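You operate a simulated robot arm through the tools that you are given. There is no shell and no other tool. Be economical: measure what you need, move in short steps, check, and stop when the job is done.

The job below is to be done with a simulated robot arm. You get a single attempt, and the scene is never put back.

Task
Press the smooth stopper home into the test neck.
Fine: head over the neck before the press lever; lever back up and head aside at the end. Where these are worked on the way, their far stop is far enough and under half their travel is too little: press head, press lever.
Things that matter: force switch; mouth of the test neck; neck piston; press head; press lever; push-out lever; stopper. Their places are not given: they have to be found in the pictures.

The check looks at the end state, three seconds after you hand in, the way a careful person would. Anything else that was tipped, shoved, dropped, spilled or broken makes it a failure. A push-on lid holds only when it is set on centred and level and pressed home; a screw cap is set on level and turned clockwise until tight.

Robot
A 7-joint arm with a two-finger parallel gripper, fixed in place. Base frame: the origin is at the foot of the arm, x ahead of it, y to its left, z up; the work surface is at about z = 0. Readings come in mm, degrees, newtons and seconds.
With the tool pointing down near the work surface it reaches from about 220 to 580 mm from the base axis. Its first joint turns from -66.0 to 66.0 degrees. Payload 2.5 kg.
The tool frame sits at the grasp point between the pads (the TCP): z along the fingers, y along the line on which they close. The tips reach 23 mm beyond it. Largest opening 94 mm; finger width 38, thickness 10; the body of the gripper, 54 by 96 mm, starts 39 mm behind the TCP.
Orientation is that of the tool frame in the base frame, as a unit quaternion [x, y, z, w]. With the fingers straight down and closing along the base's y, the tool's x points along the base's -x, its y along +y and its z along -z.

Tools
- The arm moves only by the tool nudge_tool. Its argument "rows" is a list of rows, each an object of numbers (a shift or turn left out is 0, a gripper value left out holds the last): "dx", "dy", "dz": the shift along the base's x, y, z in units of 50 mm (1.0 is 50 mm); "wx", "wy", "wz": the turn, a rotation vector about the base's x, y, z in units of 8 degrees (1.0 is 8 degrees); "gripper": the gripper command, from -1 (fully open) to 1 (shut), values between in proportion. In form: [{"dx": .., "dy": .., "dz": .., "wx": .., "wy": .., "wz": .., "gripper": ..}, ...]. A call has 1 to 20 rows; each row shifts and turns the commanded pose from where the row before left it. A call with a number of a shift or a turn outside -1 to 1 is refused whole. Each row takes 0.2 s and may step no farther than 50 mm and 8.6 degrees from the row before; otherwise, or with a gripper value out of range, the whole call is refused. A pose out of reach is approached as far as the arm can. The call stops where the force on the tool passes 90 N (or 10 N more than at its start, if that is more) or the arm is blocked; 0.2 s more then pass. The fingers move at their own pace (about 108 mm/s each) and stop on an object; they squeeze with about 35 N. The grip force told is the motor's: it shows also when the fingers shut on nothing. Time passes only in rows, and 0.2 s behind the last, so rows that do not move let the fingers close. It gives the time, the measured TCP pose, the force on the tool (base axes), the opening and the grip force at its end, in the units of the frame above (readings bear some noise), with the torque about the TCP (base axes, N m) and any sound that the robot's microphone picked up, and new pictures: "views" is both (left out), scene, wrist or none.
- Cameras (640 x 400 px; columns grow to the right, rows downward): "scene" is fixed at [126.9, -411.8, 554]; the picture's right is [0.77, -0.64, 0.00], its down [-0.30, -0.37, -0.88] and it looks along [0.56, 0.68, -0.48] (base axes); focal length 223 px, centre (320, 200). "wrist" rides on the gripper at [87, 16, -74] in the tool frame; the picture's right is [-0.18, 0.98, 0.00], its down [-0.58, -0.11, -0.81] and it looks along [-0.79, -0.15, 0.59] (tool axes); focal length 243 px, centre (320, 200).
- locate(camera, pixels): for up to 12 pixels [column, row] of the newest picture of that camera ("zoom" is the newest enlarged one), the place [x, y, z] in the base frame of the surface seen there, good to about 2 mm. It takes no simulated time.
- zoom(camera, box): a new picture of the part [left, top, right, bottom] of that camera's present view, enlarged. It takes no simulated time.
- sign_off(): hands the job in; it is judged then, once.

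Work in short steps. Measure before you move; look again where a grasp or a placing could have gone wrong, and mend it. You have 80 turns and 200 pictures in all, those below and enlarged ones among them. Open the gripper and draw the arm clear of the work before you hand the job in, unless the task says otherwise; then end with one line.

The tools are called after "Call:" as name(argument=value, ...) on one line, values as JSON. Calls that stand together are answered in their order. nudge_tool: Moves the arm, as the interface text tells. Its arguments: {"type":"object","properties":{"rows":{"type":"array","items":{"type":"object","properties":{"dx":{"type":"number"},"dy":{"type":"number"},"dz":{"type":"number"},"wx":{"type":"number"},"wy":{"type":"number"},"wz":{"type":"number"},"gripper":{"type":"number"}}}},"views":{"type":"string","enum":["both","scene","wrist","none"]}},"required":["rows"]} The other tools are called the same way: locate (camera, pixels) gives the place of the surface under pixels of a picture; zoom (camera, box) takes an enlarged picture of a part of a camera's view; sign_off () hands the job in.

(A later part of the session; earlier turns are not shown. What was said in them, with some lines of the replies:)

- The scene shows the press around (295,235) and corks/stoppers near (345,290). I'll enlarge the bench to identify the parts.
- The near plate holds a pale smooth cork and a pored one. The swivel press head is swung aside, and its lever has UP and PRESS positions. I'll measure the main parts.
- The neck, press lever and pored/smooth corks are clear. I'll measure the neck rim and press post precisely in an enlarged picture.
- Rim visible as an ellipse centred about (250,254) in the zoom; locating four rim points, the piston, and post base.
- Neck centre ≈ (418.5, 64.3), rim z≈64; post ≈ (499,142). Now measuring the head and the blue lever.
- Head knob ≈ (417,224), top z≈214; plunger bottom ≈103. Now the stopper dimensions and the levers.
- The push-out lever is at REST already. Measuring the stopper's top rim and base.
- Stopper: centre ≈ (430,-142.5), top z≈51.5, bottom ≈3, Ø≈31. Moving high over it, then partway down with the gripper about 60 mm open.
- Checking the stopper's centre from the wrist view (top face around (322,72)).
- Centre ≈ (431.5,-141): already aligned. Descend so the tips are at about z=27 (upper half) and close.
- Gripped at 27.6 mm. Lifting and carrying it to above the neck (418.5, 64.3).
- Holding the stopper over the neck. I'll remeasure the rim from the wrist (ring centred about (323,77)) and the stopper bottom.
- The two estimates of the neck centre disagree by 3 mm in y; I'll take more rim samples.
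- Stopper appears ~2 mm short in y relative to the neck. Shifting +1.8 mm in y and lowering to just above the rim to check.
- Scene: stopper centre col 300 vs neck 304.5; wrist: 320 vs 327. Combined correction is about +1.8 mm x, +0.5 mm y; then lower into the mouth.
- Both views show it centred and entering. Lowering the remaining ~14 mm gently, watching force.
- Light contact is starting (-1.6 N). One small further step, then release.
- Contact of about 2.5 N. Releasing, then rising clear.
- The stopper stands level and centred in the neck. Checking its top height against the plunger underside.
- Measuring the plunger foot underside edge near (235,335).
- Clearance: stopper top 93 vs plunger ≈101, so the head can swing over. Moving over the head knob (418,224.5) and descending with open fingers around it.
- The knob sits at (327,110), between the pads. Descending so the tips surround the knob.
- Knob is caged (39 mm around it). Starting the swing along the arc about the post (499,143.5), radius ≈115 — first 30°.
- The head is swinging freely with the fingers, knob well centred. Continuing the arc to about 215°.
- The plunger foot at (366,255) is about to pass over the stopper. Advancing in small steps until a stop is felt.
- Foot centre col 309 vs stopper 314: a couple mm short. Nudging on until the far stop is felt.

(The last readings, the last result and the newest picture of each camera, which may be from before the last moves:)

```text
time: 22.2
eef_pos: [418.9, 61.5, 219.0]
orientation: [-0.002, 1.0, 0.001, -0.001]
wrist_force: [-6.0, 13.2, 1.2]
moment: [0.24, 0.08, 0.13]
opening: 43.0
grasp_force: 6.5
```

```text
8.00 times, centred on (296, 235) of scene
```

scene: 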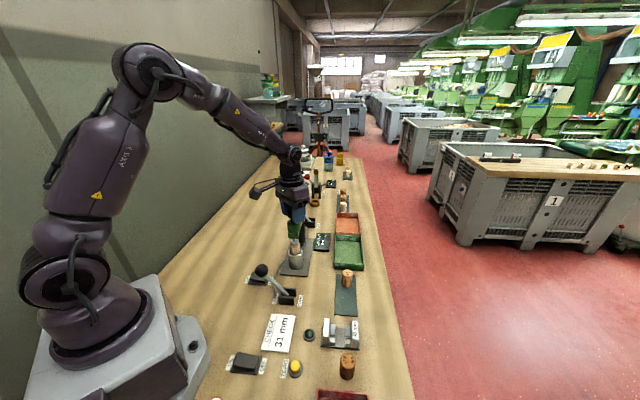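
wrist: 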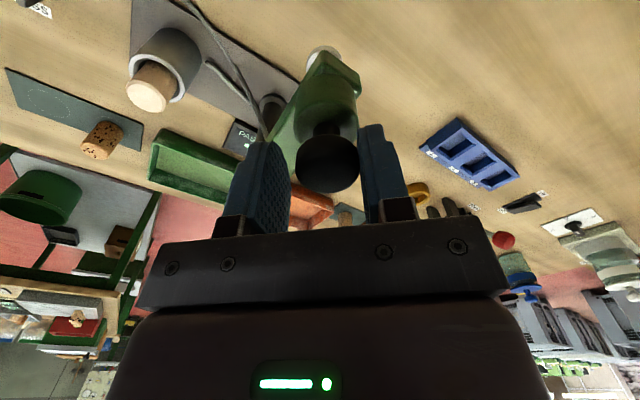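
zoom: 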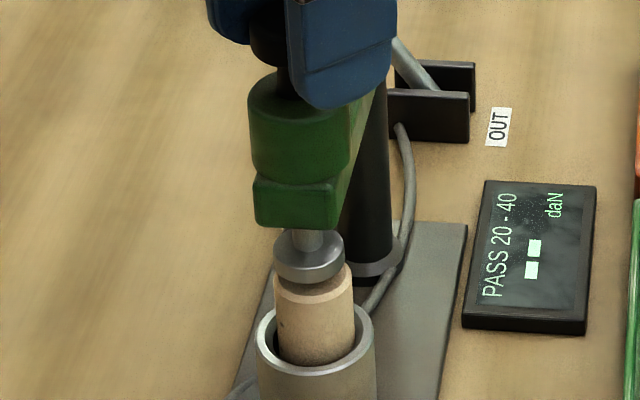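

The far stop is felt (13 N) with the head over the stopper. Backing off slightly, opening and rising clear.

Call:
nudge_tool(rows=[{"dx": -0.02, "dy": 0.08, "gripper": -0.4}, {"gripper": -0.4}, {"gripper": -0.4}, {"dz": 0.6}, {"dz": 0.8}, {"dx": -0.8, "dy": 0.2}, {"dx": -0.8}, {}])

Call:
zoom(camera="scene", box=[264, 200, 328, 260])

Call:
zoom(camera="scene", box=[240, 255, 320, 305])

```text
time: 24.0
eef_pos: [338.0, 74.4, 289.6]
orientation: [0.0, 1.0, 0.001, -0.001]
wrist_force: [0.4, -0.3, -0.8]
moment: [-0.02, 0.03, -0.01]
opening: 65.8
grasp_force: 0.2
```

scene: 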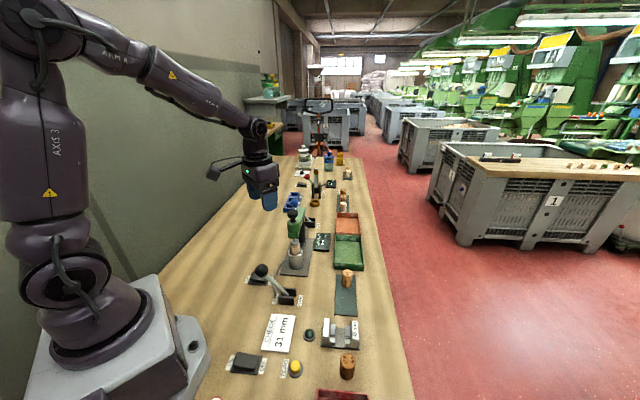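
wrist: 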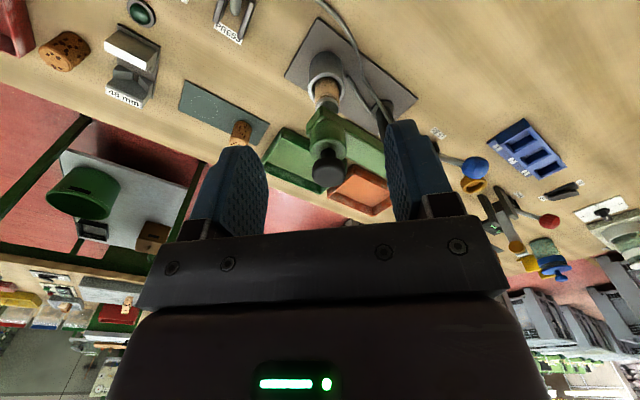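

```text
6.67 times, centred on (296, 230) of scene
```

zoom: 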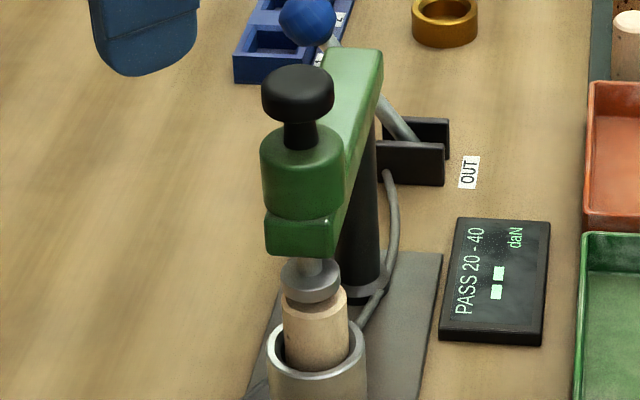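

```text
8.00 times, centred on (280, 280) of scene
```

zoom: 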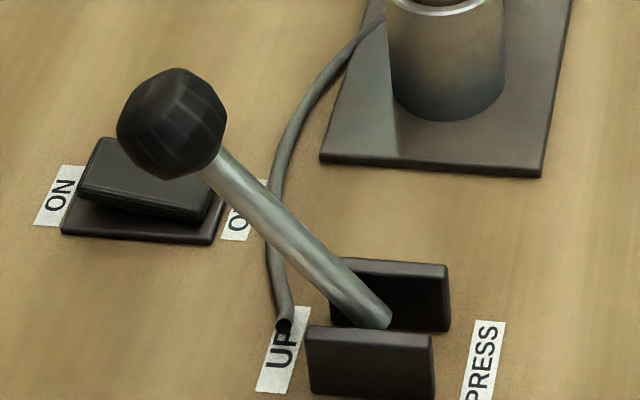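

Head is over the neck and stopper upright. Measuring the press lever: ball, rod and bracket plates.

Call:
locate(camera="zoom", pixels=[[170, 120], [125, 120], [222, 130], [180, 72], [165, 175], [300, 250], [375, 315], [340, 262], [445, 268], [310, 330], [430, 338], [285, 330]])

Call:
locate(camera="scene", pixels=[[292, 242], [296, 245], [289, 241], [291, 215], [286, 214], [295, 214]])

```text
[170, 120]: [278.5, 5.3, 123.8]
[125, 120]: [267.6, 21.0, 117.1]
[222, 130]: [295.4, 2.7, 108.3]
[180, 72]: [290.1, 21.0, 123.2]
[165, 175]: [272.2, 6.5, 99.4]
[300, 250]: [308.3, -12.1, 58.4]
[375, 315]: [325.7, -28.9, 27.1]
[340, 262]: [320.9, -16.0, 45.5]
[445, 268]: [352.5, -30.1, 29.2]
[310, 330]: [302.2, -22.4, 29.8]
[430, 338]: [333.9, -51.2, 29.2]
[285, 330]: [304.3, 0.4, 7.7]
```

```text
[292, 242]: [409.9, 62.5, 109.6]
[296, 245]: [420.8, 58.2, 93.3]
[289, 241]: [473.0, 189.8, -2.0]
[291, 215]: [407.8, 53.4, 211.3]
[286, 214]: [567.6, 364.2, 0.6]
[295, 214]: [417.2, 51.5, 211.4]
```

Lever ball centre ≈ (283,15.5,111), pivot ≈ (327,-28,18), swing direction ≈ (0.71,-0.71), length ≈112. Turning the tool +45° about z so the fingers close along the swing, and moving above the ball.

Call:
nudge_tool(rows=[{"wz": 0.9375, "dx": -0.18, "dy": -0.2}, {"wz": 0.9375, "dx": -0.18, "dy": -0.2}, {"wz": 0.9375, "dx": -0.18, "dy": -0.2}, {"wz": 0.9375, "dx": -0.18, "dy": -0.2}, {"wz": 0.9375, "dx": -0.19, "dy": -0.2}, {"wz": 0.9375, "dx": -0.19, "dy": -0.18}, {"dz": -0.7}, {"dz": -0.7}, {}])

Call:
zoom(camera="scene", box=[220, 220, 332, 290])

```text
time: 26.0
eef_pos: [283.9, 15.2, 219.0]
orientation: [-0.383, 0.924, 0.0, 0.0]
wrist_force: [0.3, 0.3, 0.4]
moment: [0.0, 0.04, 0.01]
opening: 65.6
grasp_force: 0.1
```

scene: 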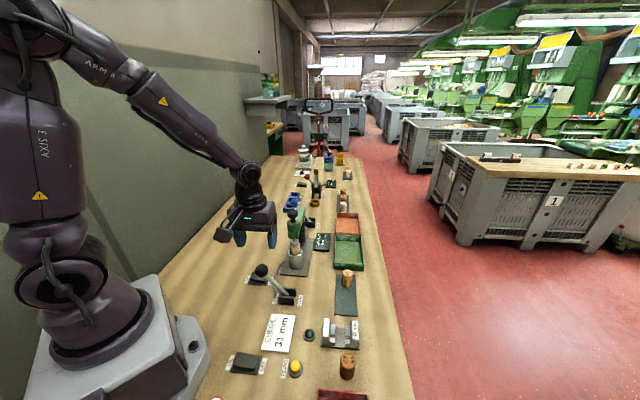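
wrist: 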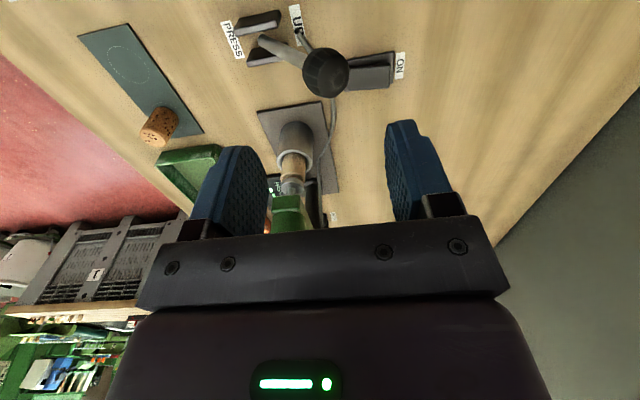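

```text
5.71 times, centred on (276, 255) of scene
```

zoom: 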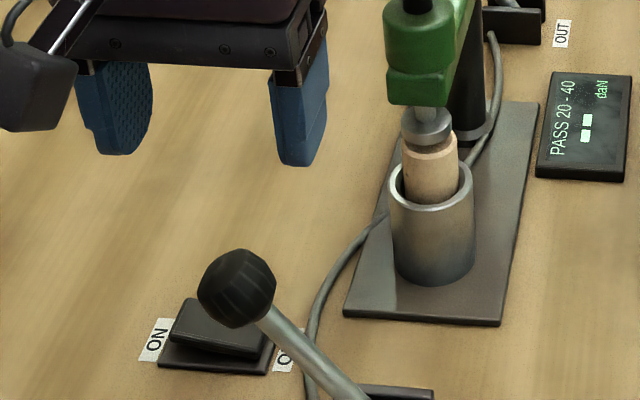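

Ball at wrist (326,72), centred between the pads. Descending to TCP z≈126 and narrowing the cage.

Call:
nudge_tool(rows=[{"dz": -0.7}, {"dz": -0.7}, {"dz": -0.46}, {}, {"gripper": 0.1}, {"gripper": 0.1}])

Call:
zoom(camera="scene", box=[220, 230, 332, 300])

```text
time: 27.4
eef_pos: [283.8, 15.6, 125.0]
orientation: [-0.382, 0.924, 0.0, 0.0]
wrist_force: [-1.0, 0.8, -0.8]
moment: [0.04, -0.03, 0.0]
opening: 42.3
grasp_force: 0.1
```

scene: 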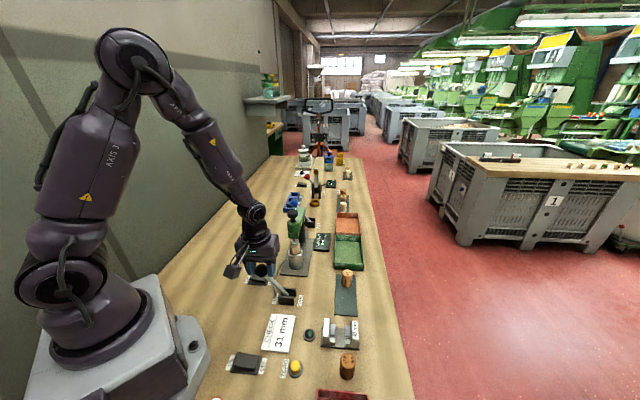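
wrist: 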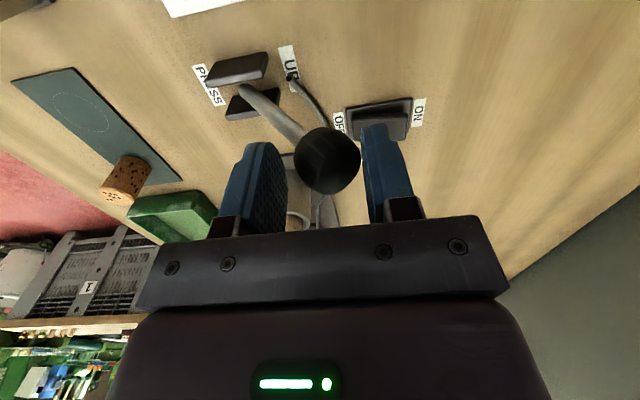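

```text
5.71 times, centred on (276, 265) of scene
```

zoom: 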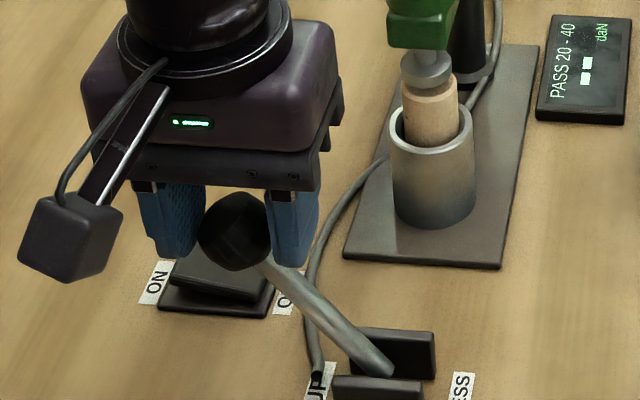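

Ball is caged with the rod clear. Pushing the lever to about upright along its arc first.

Call:
nudge_tool(rows=[{"dx": 0.096, "dy": -0.096, "dz": 0.08}, {"dx": 0.096, "dy": -0.096, "dz": 0.078}, {"dx": 0.102, "dy": -0.102, "dz": 0.058}, {"dx": 0.102, "dy": -0.102, "dz": 0.058}, {"dx": 0.107, "dy": -0.107, "dz": 0.038}, {"dx": 0.107, "dy": -0.107, "dz": 0.038}, {"dx": 0.137, "dy": -0.137, "dz": 0.017}, {"dx": 0.137, "dy": -0.137, "dz": 0.017}, {}])

Call:
zoom(camera="scene", box=[236, 210, 348, 310])

```text
time: 29.4
eef_pos: [327.7, -29.2, 144.6]
orientation: [-0.382, 0.924, 0.0, 0.0]
wrist_force: [0.4, -0.1, 0.6]
moment: [0.01, -0.04, -0.04]
opening: 42.5
grasp_force: 0.1
```

scene: 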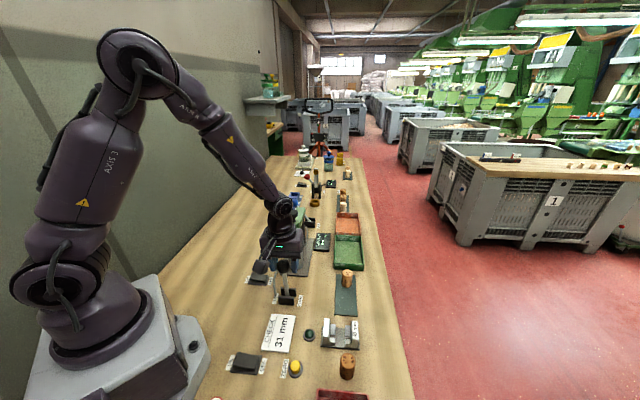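
wrist: 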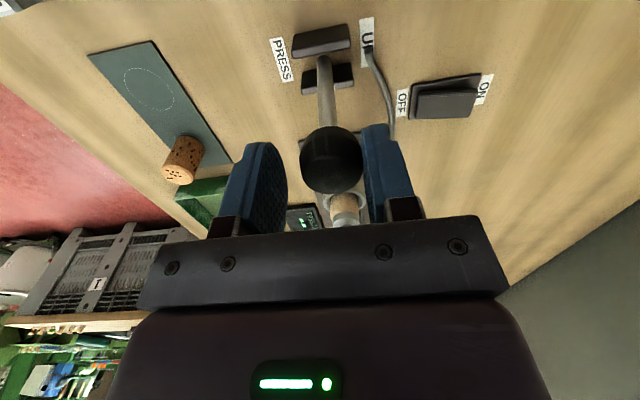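

```text
4.00 times, centred on (292, 260) of scene
```

zoom: 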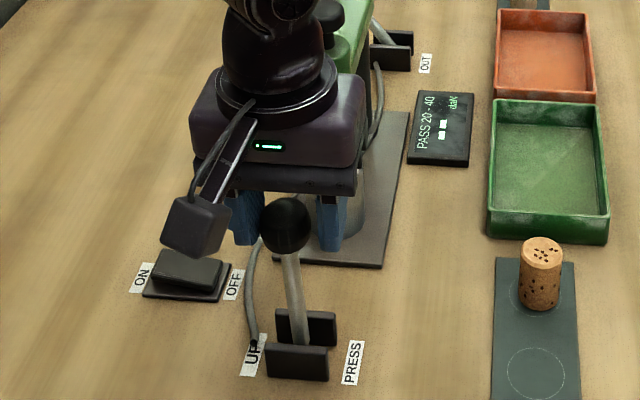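

Lever is upright and tracking well. Continuing to the PRESS end, watching for the stop.

Call:
nudge_tool(rows=[{"dx": 0.137, "dy": -0.137, "dz": -0.017}, {"dx": 0.137, "dy": -0.137, "dz": -0.017}, {"dx": 0.107, "dy": -0.107, "dz": -0.038}, {"dx": 0.107, "dy": -0.107, "dz": -0.038}, {"dx": 0.102, "dy": -0.102, "dz": -0.058}, {"dx": 0.102, "dy": -0.102, "dz": -0.058}, {"dx": 0.096, "dy": -0.096, "dz": -0.078}, {}])

Call:
zoom(camera="scene", box=[236, 210, 348, 310])

```text
time: 31.2
eef_pos: [366.9, -68.6, 129.4]
orientation: [-0.382, 0.924, 0.001, 0.0]
wrist_force: [0.3, 0.4, 0.3]
moment: [0.0, -0.03, -0.01]
opening: 42.5
grasp_force: 0.0
```

scene: 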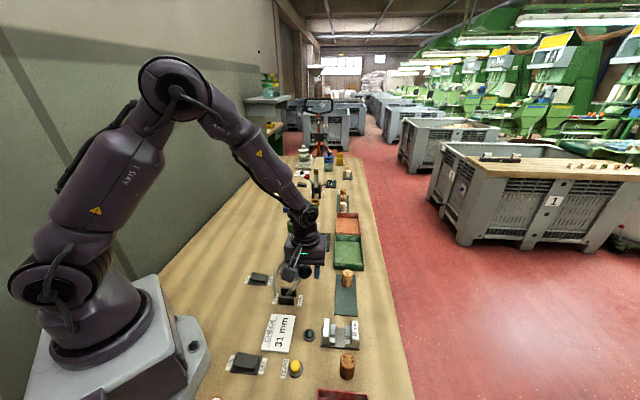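
wrist: 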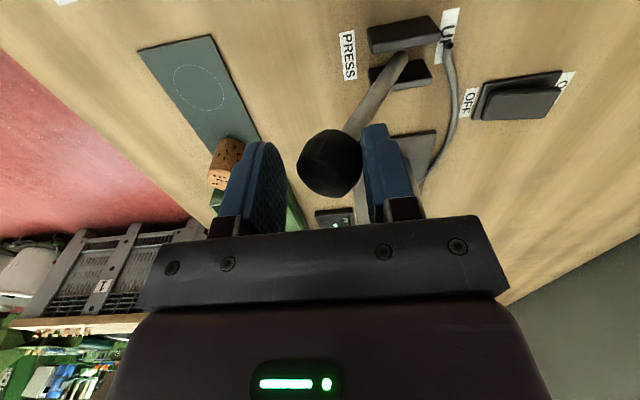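

```text
4.00 times, centred on (292, 260) of scene
```

zoom: 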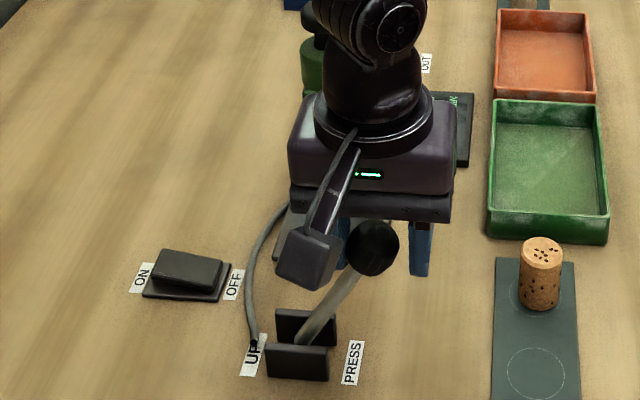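

Lever is well over but no stop felt yet. Continuing in small steps.

Call:
nudge_tool(rows=[{"dx": 0.07, "dy": -0.07, "dz": -0.06}, {"dx": 0.06, "dy": -0.06, "dz": -0.06}, {"dx": 0.06, "dy": -0.06, "dz": -0.06}, {}])

Call:
zoom(camera="scene", box=[236, 210, 348, 310])

```text
time: 32.2
eef_pos: [375.8, -76.9, 121.2]
orientation: [-0.383, 0.924, 0.001, -0.001]
wrist_force: [-6.2, 6.1, 1.9]
moment: [0.02, 0.16, 0.06]
opening: 46.0
grasp_force: 4.1
```

scene: 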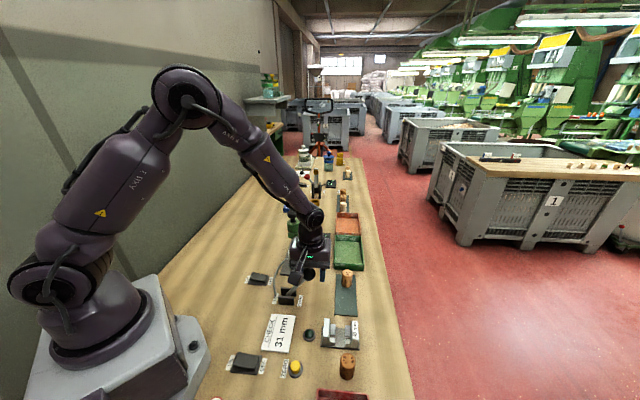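
wrist: 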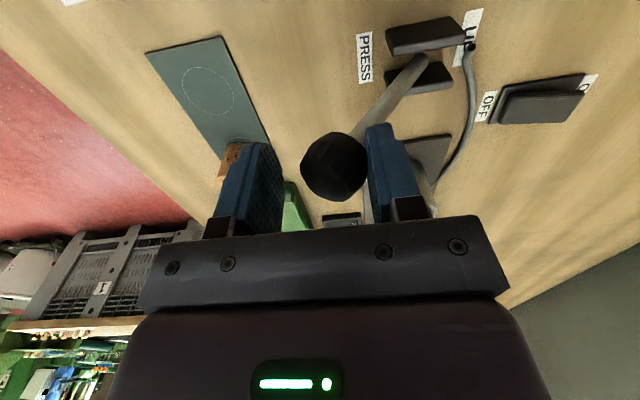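

```text
4.00 times, centred on (292, 260) of scene
```

zoom: 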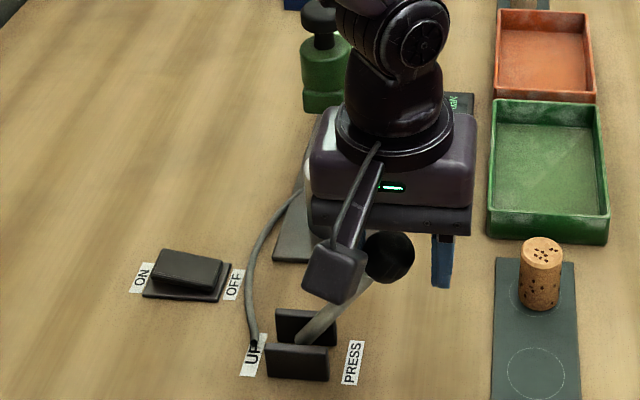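

A stop is felt (~9 N). One more small push and a brief hold to confirm.

Call:
nudge_tool(rows=[{"dx": 0.04, "dy": -0.04, "dz": -0.02}, {}, {}], views="none")

```text
time: 33.0
eef_pos: [377.8, -78.5, 119.4]
orientation: [-0.383, 0.924, 0.001, -0.001]
wrist_force: [-13.6, 14.6, 5.8]
moment: [0.18, 0.32, 0.03]
opening: 51.3
grasp_force: 10.5
```

The lever is firmly at PRESS. Returning it along the same arc toward UP.

Call:
nudge_tool(rows=[{"dx": -0.09, "dy": 0.09, "dz": 0.04}, {"dx": -0.096, "dy": 0.096, "dz": 0.08}, {"dx": -0.096, "dy": 0.096, "dz": 0.08}, {"dx": -0.102, "dy": 0.102, "dz": 0.066}, {"dx": -0.102, "dy": 0.102, "dz": 0.058}, {"dx": -0.107, "dy": 0.107, "dz": 0.058}, {"dx": -0.107, "dy": 0.107, "dz": 0.038}, {"dx": -0.107, "dy": 0.107, "dz": 0.038}, {"dx": -0.107, "dy": 0.107, "dz": 0.02}, {"dx": -0.107, "dy": 0.107, "dz": 0}, {}])

Call:
zoom(camera="scene", box=[236, 210, 348, 310])

```text
time: 35.4
eef_pos: [327.5, -28.5, 143.4]
orientation: [-0.384, 0.924, -0.001, 0.001]
wrist_force: [0.3, -1.6, 0.5]
moment: [-0.01, -0.02, -0.03]
opening: 42.9
grasp_force: 0.1
```

scene: 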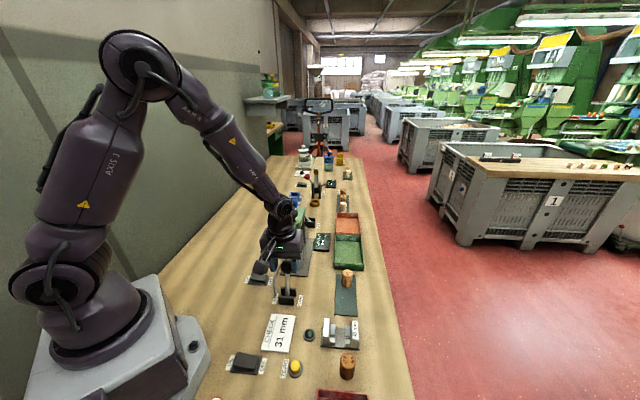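
wrist: 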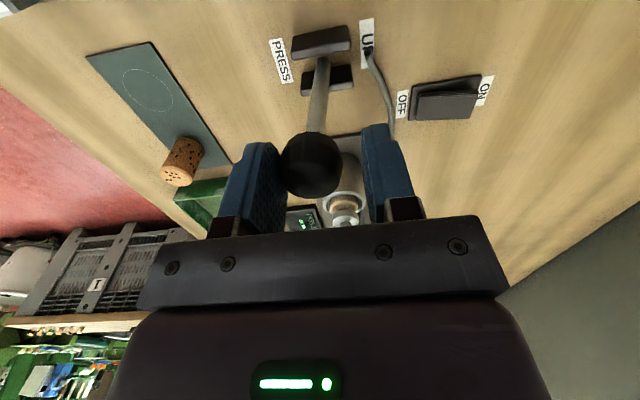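

```text
4.00 times, centred on (292, 260) of scene
```

zoom: 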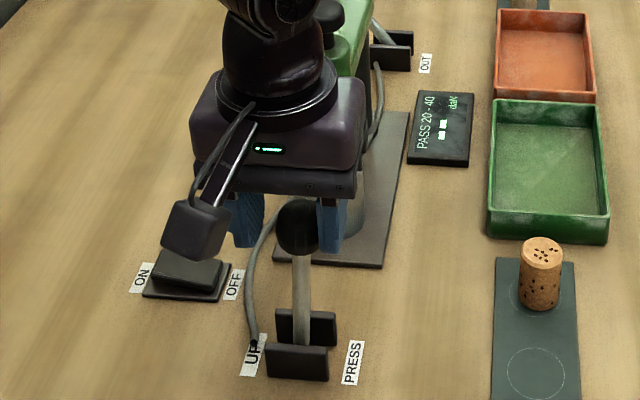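

Lever upright on the return. Continuing to the UP stop.

Call:
nudge_tool(rows=[{"dx": -0.137, "dy": 0.137, "dz": -0.01}, {"dx": -0.137, "dy": 0.137, "dz": -0.03}, {"dx": -0.137, "dy": 0.137, "dz": -0.05}, {"dx": -0.12, "dy": 0.12, "dz": -0.06}, {"dx": -0.12, "dy": 0.12, "dz": -0.07}, {"dx": -0.11, "dy": 0.11, "dz": -0.07}, {"dx": -0.11, "dy": 0.11, "dz": -0.07}, {"dx": -0.08, "dy": 0.08, "dz": -0.04}, {}], views="scene")

Call:
zoom(camera="scene", box=[236, 210, 348, 310])

```text
time: 37.4
eef_pos: [279.3, 17.6, 122.7]
orientation: [-0.383, 0.924, 0.0, 0.0]
wrist_force: [0.5, 0.5, 0.1]
moment: [-0.06, 0.02, 0.01]
opening: 42.2
grasp_force: 0.1
```

scene: 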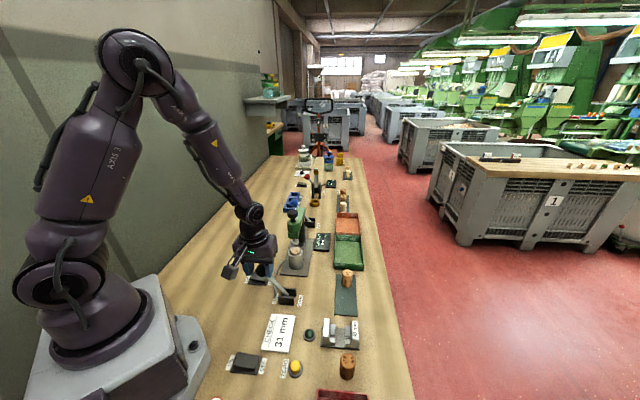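

```text
4.00 times, centred on (292, 260) of scene
```

zoom: 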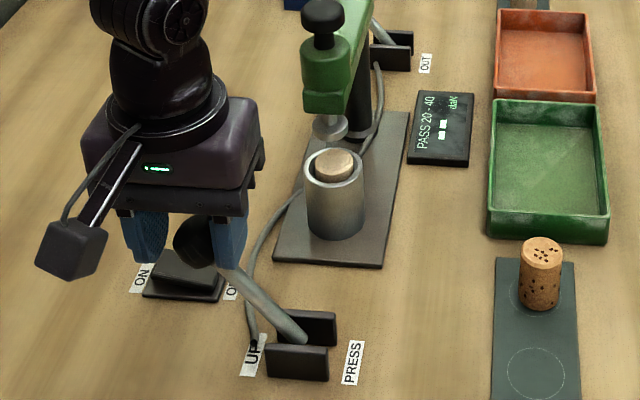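

The stopper is now pressed down nearly flush and the plunger is back up. Pushing the lever the last bit to its UP stop.

Call:
nudge_tool(rows=[{"dx": -0.05, "dy": 0.05, "dz": -0.02}, {"dx": -0.05, "dy": 0.05, "dz": -0.02}, {}], views="scene")

Call:
zoom(camera="scene", box=[264, 225, 328, 265])

```text
time: 38.2
eef_pos: [275.0, 23.7, 122.9]
orientation: [-0.383, 0.924, 0.0, 0.002]
wrist_force: [8.1, -8.4, 4.6]
moment: [-0.16, -0.22, -0.04]
opening: 47.8
grasp_force: 6.0
```

scene: 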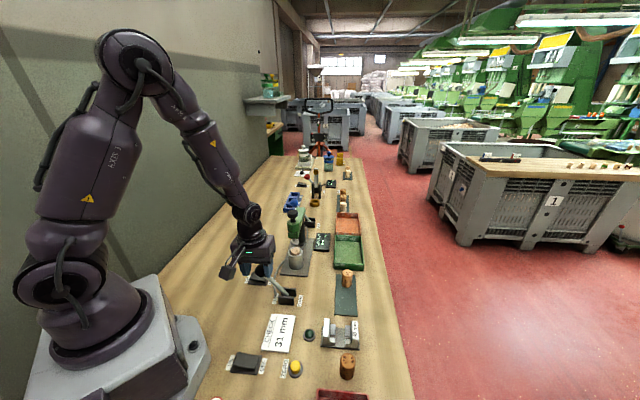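

```text
10.00 times, centred on (296, 245) of scene
```

zoom: 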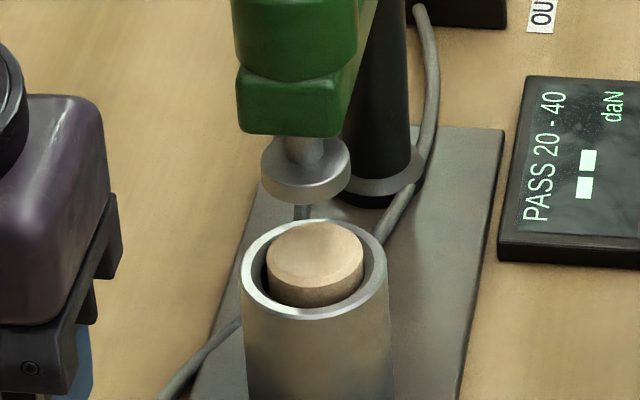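

UP stop felt (~12 N). Checking the stopper's height in the neck.

Call:
locate(camera="zoom", pixels=[[315, 255], [280, 255], [350, 255], [315, 228], [315, 285], [250, 268], [380, 268], [308, 190]])

Call:
nudge_tool(rows=[{"dx": 0.08, "dy": -0.08, "dz": 0.02, "gripper": -0.4}, {"gripper": -0.4}, {"gripper": -0.4}, {"dz": 0.8}, {"dz": 0.9}, {"dz": 0.9}, {"dz": 0.4}, {}])

Call:
zoom(camera="scene", box=[230, 200, 342, 300])

```text
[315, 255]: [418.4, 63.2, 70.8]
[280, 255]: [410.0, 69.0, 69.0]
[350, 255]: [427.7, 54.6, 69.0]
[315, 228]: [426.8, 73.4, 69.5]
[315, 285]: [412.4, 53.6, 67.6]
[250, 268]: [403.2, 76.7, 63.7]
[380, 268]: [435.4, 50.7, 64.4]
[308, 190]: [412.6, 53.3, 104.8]
```

```text
time: 40.0
eef_pos: [278.9, 19.9, 273.4]
orientation: [-0.383, 0.924, 0.0, 0.0]
wrist_force: [-0.4, -0.9, -0.7]
moment: [-0.01, 0.01, 0.01]
opening: 65.6
grasp_force: 0.0
```

scene: 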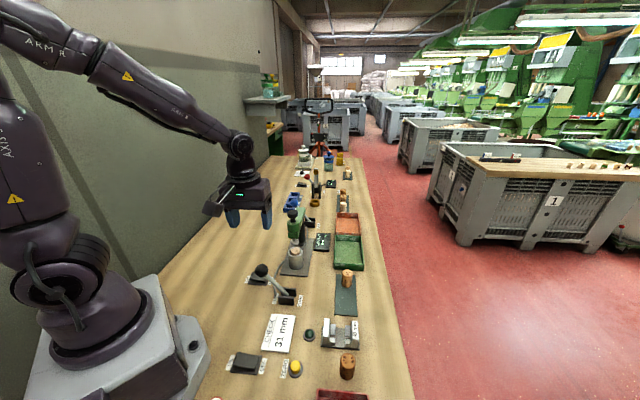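
wrist: 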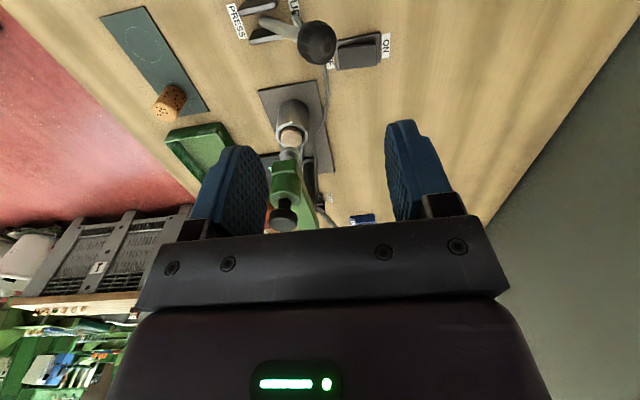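

```text
4.00 times, centred on (286, 250) of scene
```

zoom: 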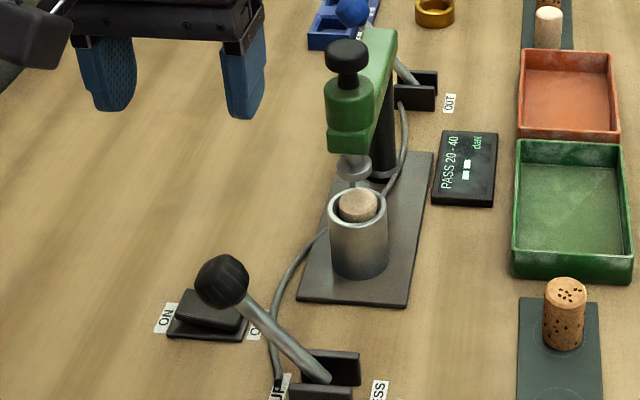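

Stopper top dropped from z≈93 to ≈69 (full press stroke), plunger and lever are up. Now turning the tool back and moving above the head knob (≈417,64) to swing it aside.

Call:
nudge_tool(rows=[{"wz": -0.9375, "dx": 0.46, "dy": 0.15}, {"wz": -0.9375, "dx": 0.46, "dy": 0.15}, {"wz": -0.9375, "dx": 0.46, "dy": 0.15}, {"wz": -0.9375, "dx": 0.46, "dy": 0.15}, {"wz": -0.9375, "dx": 0.46, "dy": 0.15}, {"wz": -0.9375, "dx": 0.46, "dy": 0.15}, {"dz": -0.1}, {}])

Call:
zoom(camera="wrist", box=[240, 60, 400, 160])

Call:
zoom(camera="scene", box=[256, 180, 336, 230])

```text
time: 41.8
eef_pos: [416.9, 65.0, 267.6]
orientation: [-0.001, 1.0, 0.0, 0.0]
wrist_force: [0.5, -0.2, 0.0]
moment: [0.0, 0.01, -0.02]
opening: 65.6
grasp_force: 0.0
```

scene: 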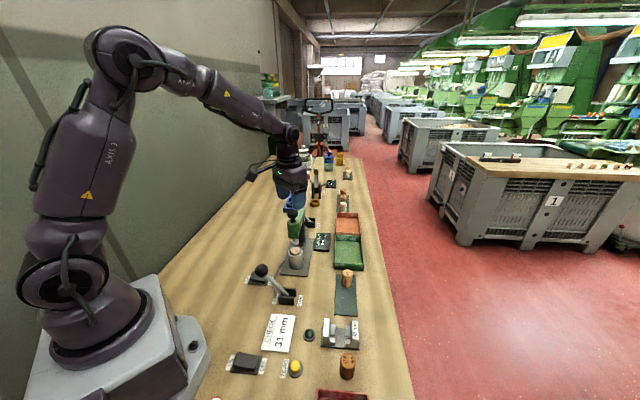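
wrist: 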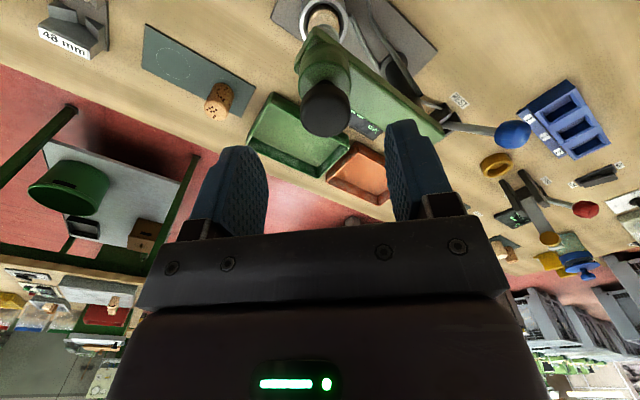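

```text
4.00 times, centred on (320, 110) of wrist
```

zoom: 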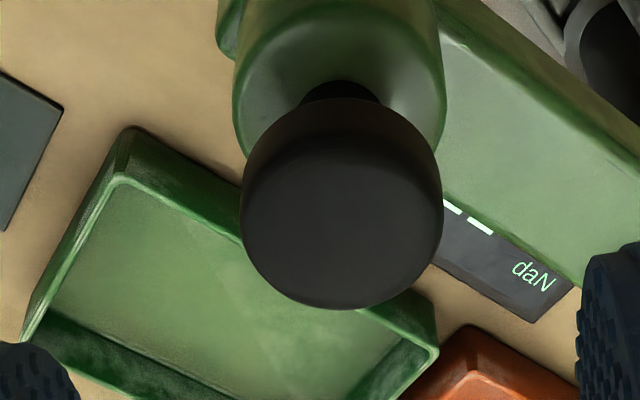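

```text
8.00 times, centred on (296, 205) of scene
```

zoom: 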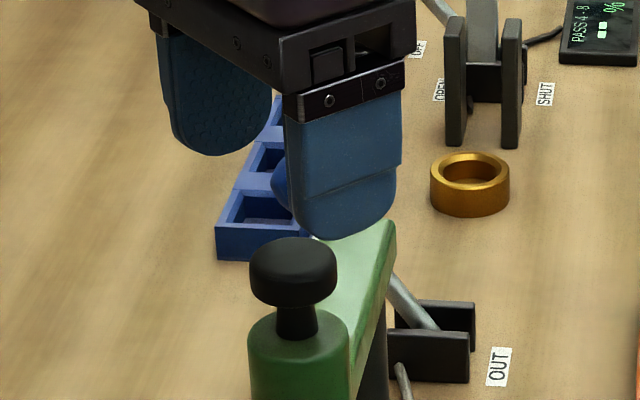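

Knob at wrist (325,110), same as the previous good approach. Descending, caging and swinging back along the arc.

Call:
nudge_tool(rows=[{"dz": -0.5}, {"dz": -0.48}, {}, {"gripper": 0.2}, {"gripper": 0.2}, {"gripper": 0.2}, {"dx": -0.065, "dy": 0.075}, {"dx": -0.075, "dy": 0.08}, {"dx": -0.09, "dy": 0.105}, {"dx": -0.1, "dy": 0.174}, {"dx": -0.1, "dy": 0.174}, {"dx": -0.07, "dy": 0.188}, {"dx": -0.07, "dy": 0.188}, {}])

Call:
zoom(camera="scene", box=[240, 190, 320, 270])

```text
time: 44.8
eef_pos: [389.2, 114.5, 217.5]
orientation: [-0.002, 1.0, 0.0, 0.0]
wrist_force: [-0.3, 0.4, 0.8]
moment: [-0.01, -0.04, -0.01]
opening: 37.8
grasp_force: 0.0
```

scene: 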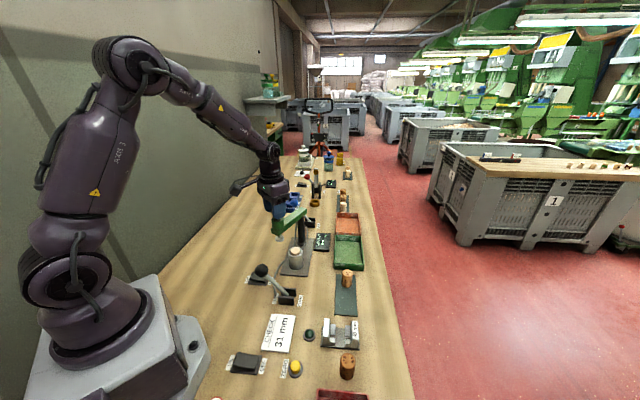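
wrist: 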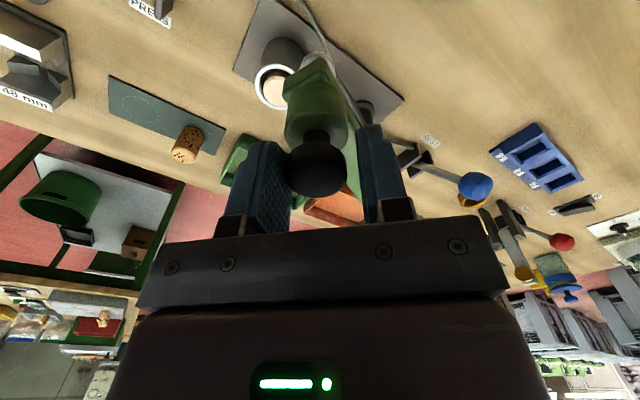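

```text
5.00 times, centred on (280, 230) of scene
```

zoom: 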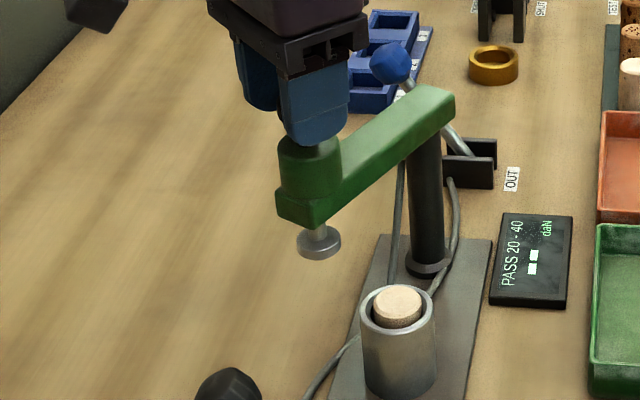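

The head is following. Continuing the arc to the aside stop near (418,225).

Call:
nudge_tool(rows=[{"dx": -0.035, "dy": 0.198}, {"dx": -0.035, "dy": 0.198}, {"dy": 0.2}, {"dy": 0.2}, {"dx": 0.035, "dy": 0.198}, {"dx": 0.035, "dy": 0.198}, {"dx": 0.07, "dy": 0.188}, {"dx": 0.07, "dy": 0.188}, {"dx": 0.1, "dy": 0.174}, {"dx": 0.1, "dy": 0.174}, {"dx": 0.12, "dy": 0.15}, {"dx": 0.12, "dy": 0.14}, {}])

Call:
zoom(camera="scene", box=[240, 180, 320, 260])

```text
time: 47.6
eef_pos: [418.3, 224.1, 217.6]
orientation: [0.0, 1.0, 0.0, 0.0]
wrist_force: [1.1, 1.3, -0.1]
moment: [0.01, 0.03, 0.01]
opening: 37.7
grasp_force: 0.8
```

scene: 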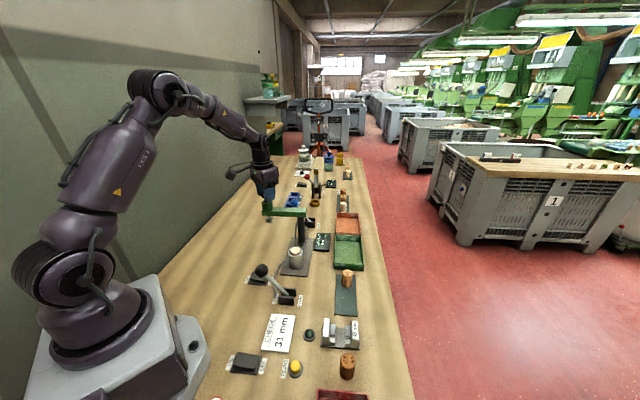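
wrist: 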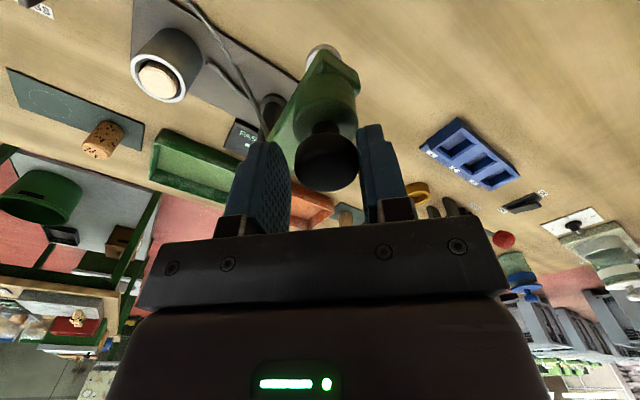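

```text
5.00 times, centred on (280, 220) of scene
```

zoom: 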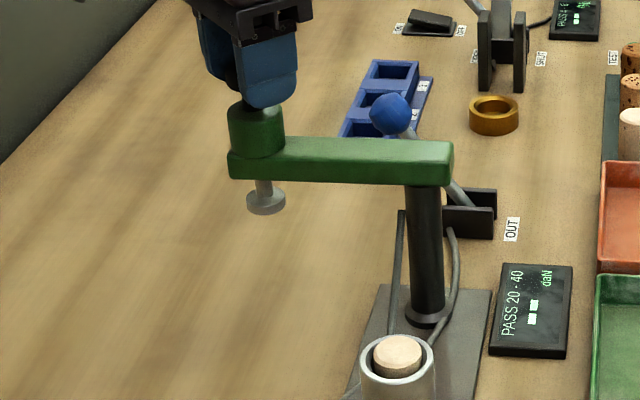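

The head is back at its original aside place. A last small push to feel the stop.

Call:
nudge_tool(rows=[{"dx": 0.03, "dy": 0.06}, {"dx": 0.03, "dy": 0.06}, {}], views="none")

```text
time: 48.4
eef_pos: [420.6, 229.8, 218.5]
orientation: [0.0, 1.0, 0.0, -0.001]
wrist_force: [-0.3, -0.8, 0.1]
moment: [0.06, 0.01, -0.02]
opening: 37.6
grasp_force: 0.0
```

No load yet; a little more.

Call:
nudge_tool(rows=[{"dx": 0.02, "dy": 0.05}, {"dx": 0.02, "dy": 0.05}, {}], views="scene")

Call:
zoom(camera="scene", box=[240, 180, 320, 260])

```text
time: 49.2
eef_pos: [422.9, 234.1, 217.9]
orientation: [0.0, 1.0, -0.001, 0.0]
wrist_force: [-2.2, -4.9, 1.6]
moment: [-0.07, 0.06, 0.0]
opening: 40.4
grasp_force: 2.5
```

scene: 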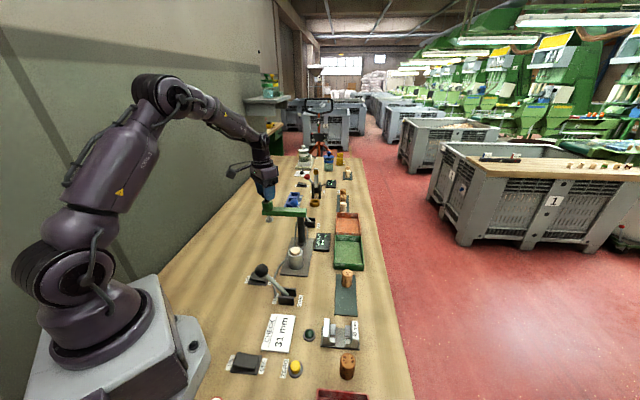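

```text
5.00 times, centred on (280, 220) of scene
```

zoom: 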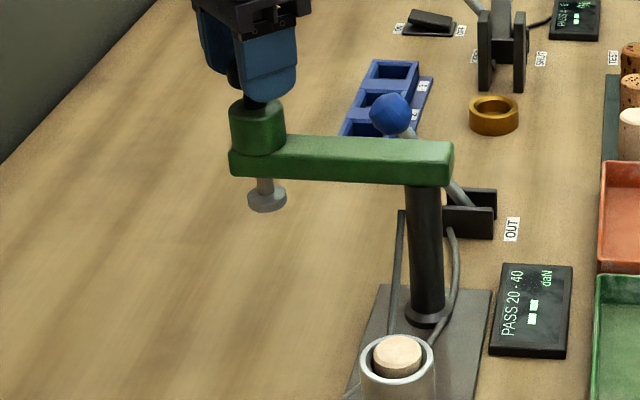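

Head stop is reached (5 N). Backing off, opening fully and lifting clear.

Call:
nudge_tool(rows=[{"dx": -0.04, "dy": -0.14, "gripper": -0.4}, {"gripper": -0.4}, {"gripper": -0.4}, {"dz": 0.6}, {"dz": 0.9}, {"dz": 0.9}, {"dx": -0.8, "gripper": -1}, {"dx": -0.8, "gripper": -1}, {}])

Call:
zoom(camera="scene", box=[230, 180, 358, 300])

Call:
zoom(camera="scene", box=[264, 225, 328, 265])

```text
time: 51.2
eef_pos: [340.6, 227.8, 338.1]
orientation: [-0.001, 1.0, 0.0, -0.001]
wrist_force: [-0.3, 0.7, -0.4]
moment: [0.04, -0.03, 0.02]
opening: 94.0
grasp_force: 0.0
```

scene: 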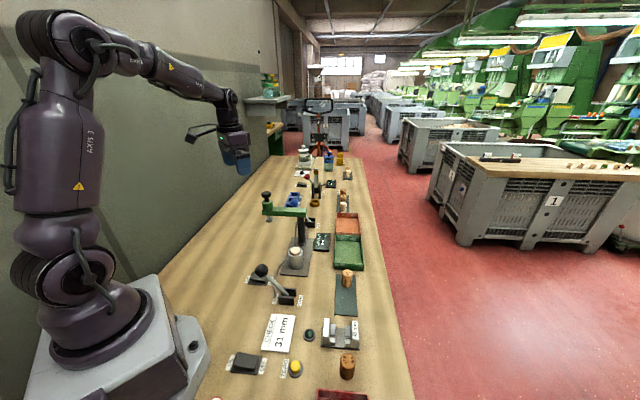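
wrist: 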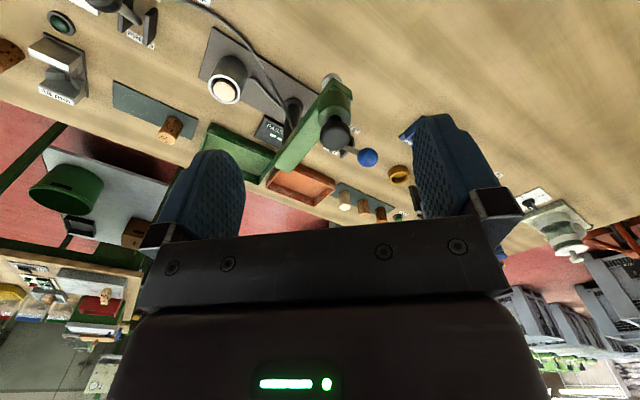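

```text
3.33 times, centred on (294, 240) of scene
```

zoom: 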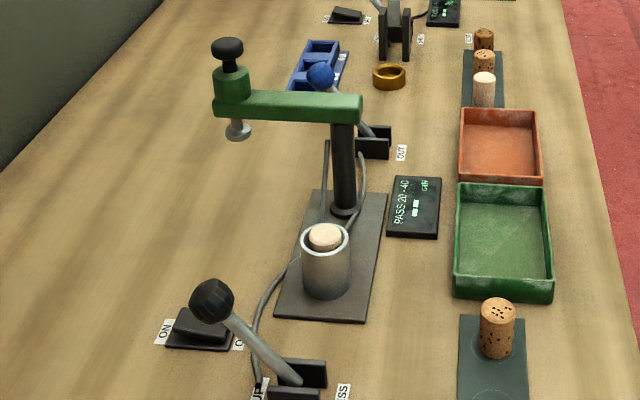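

```text
10.00 times, centred on (296, 245) of scene
```

zoom: 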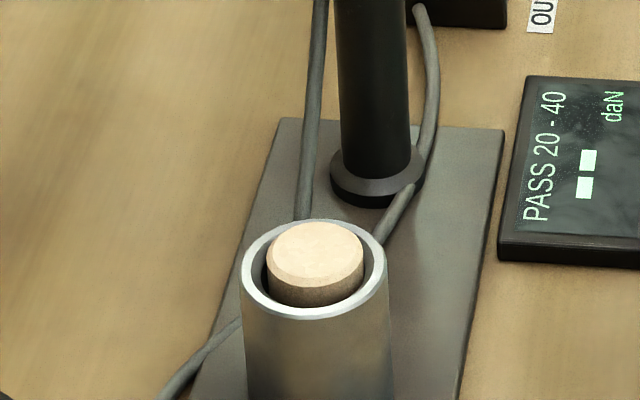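

The stopper is pressed in level with its top at z≈69. The lever is at UP, the head is aside, nothing else has moved and the arm is clear, so I'm handing in.

Call:
sign_off()

```text
The job is handed in.
```

I pressed the smooth stopper into the test neck with a full stroke of the press lever; it sits level with its top about 5 mm above the rim, the lever is back at UP, the head is aside and the arm is clear.
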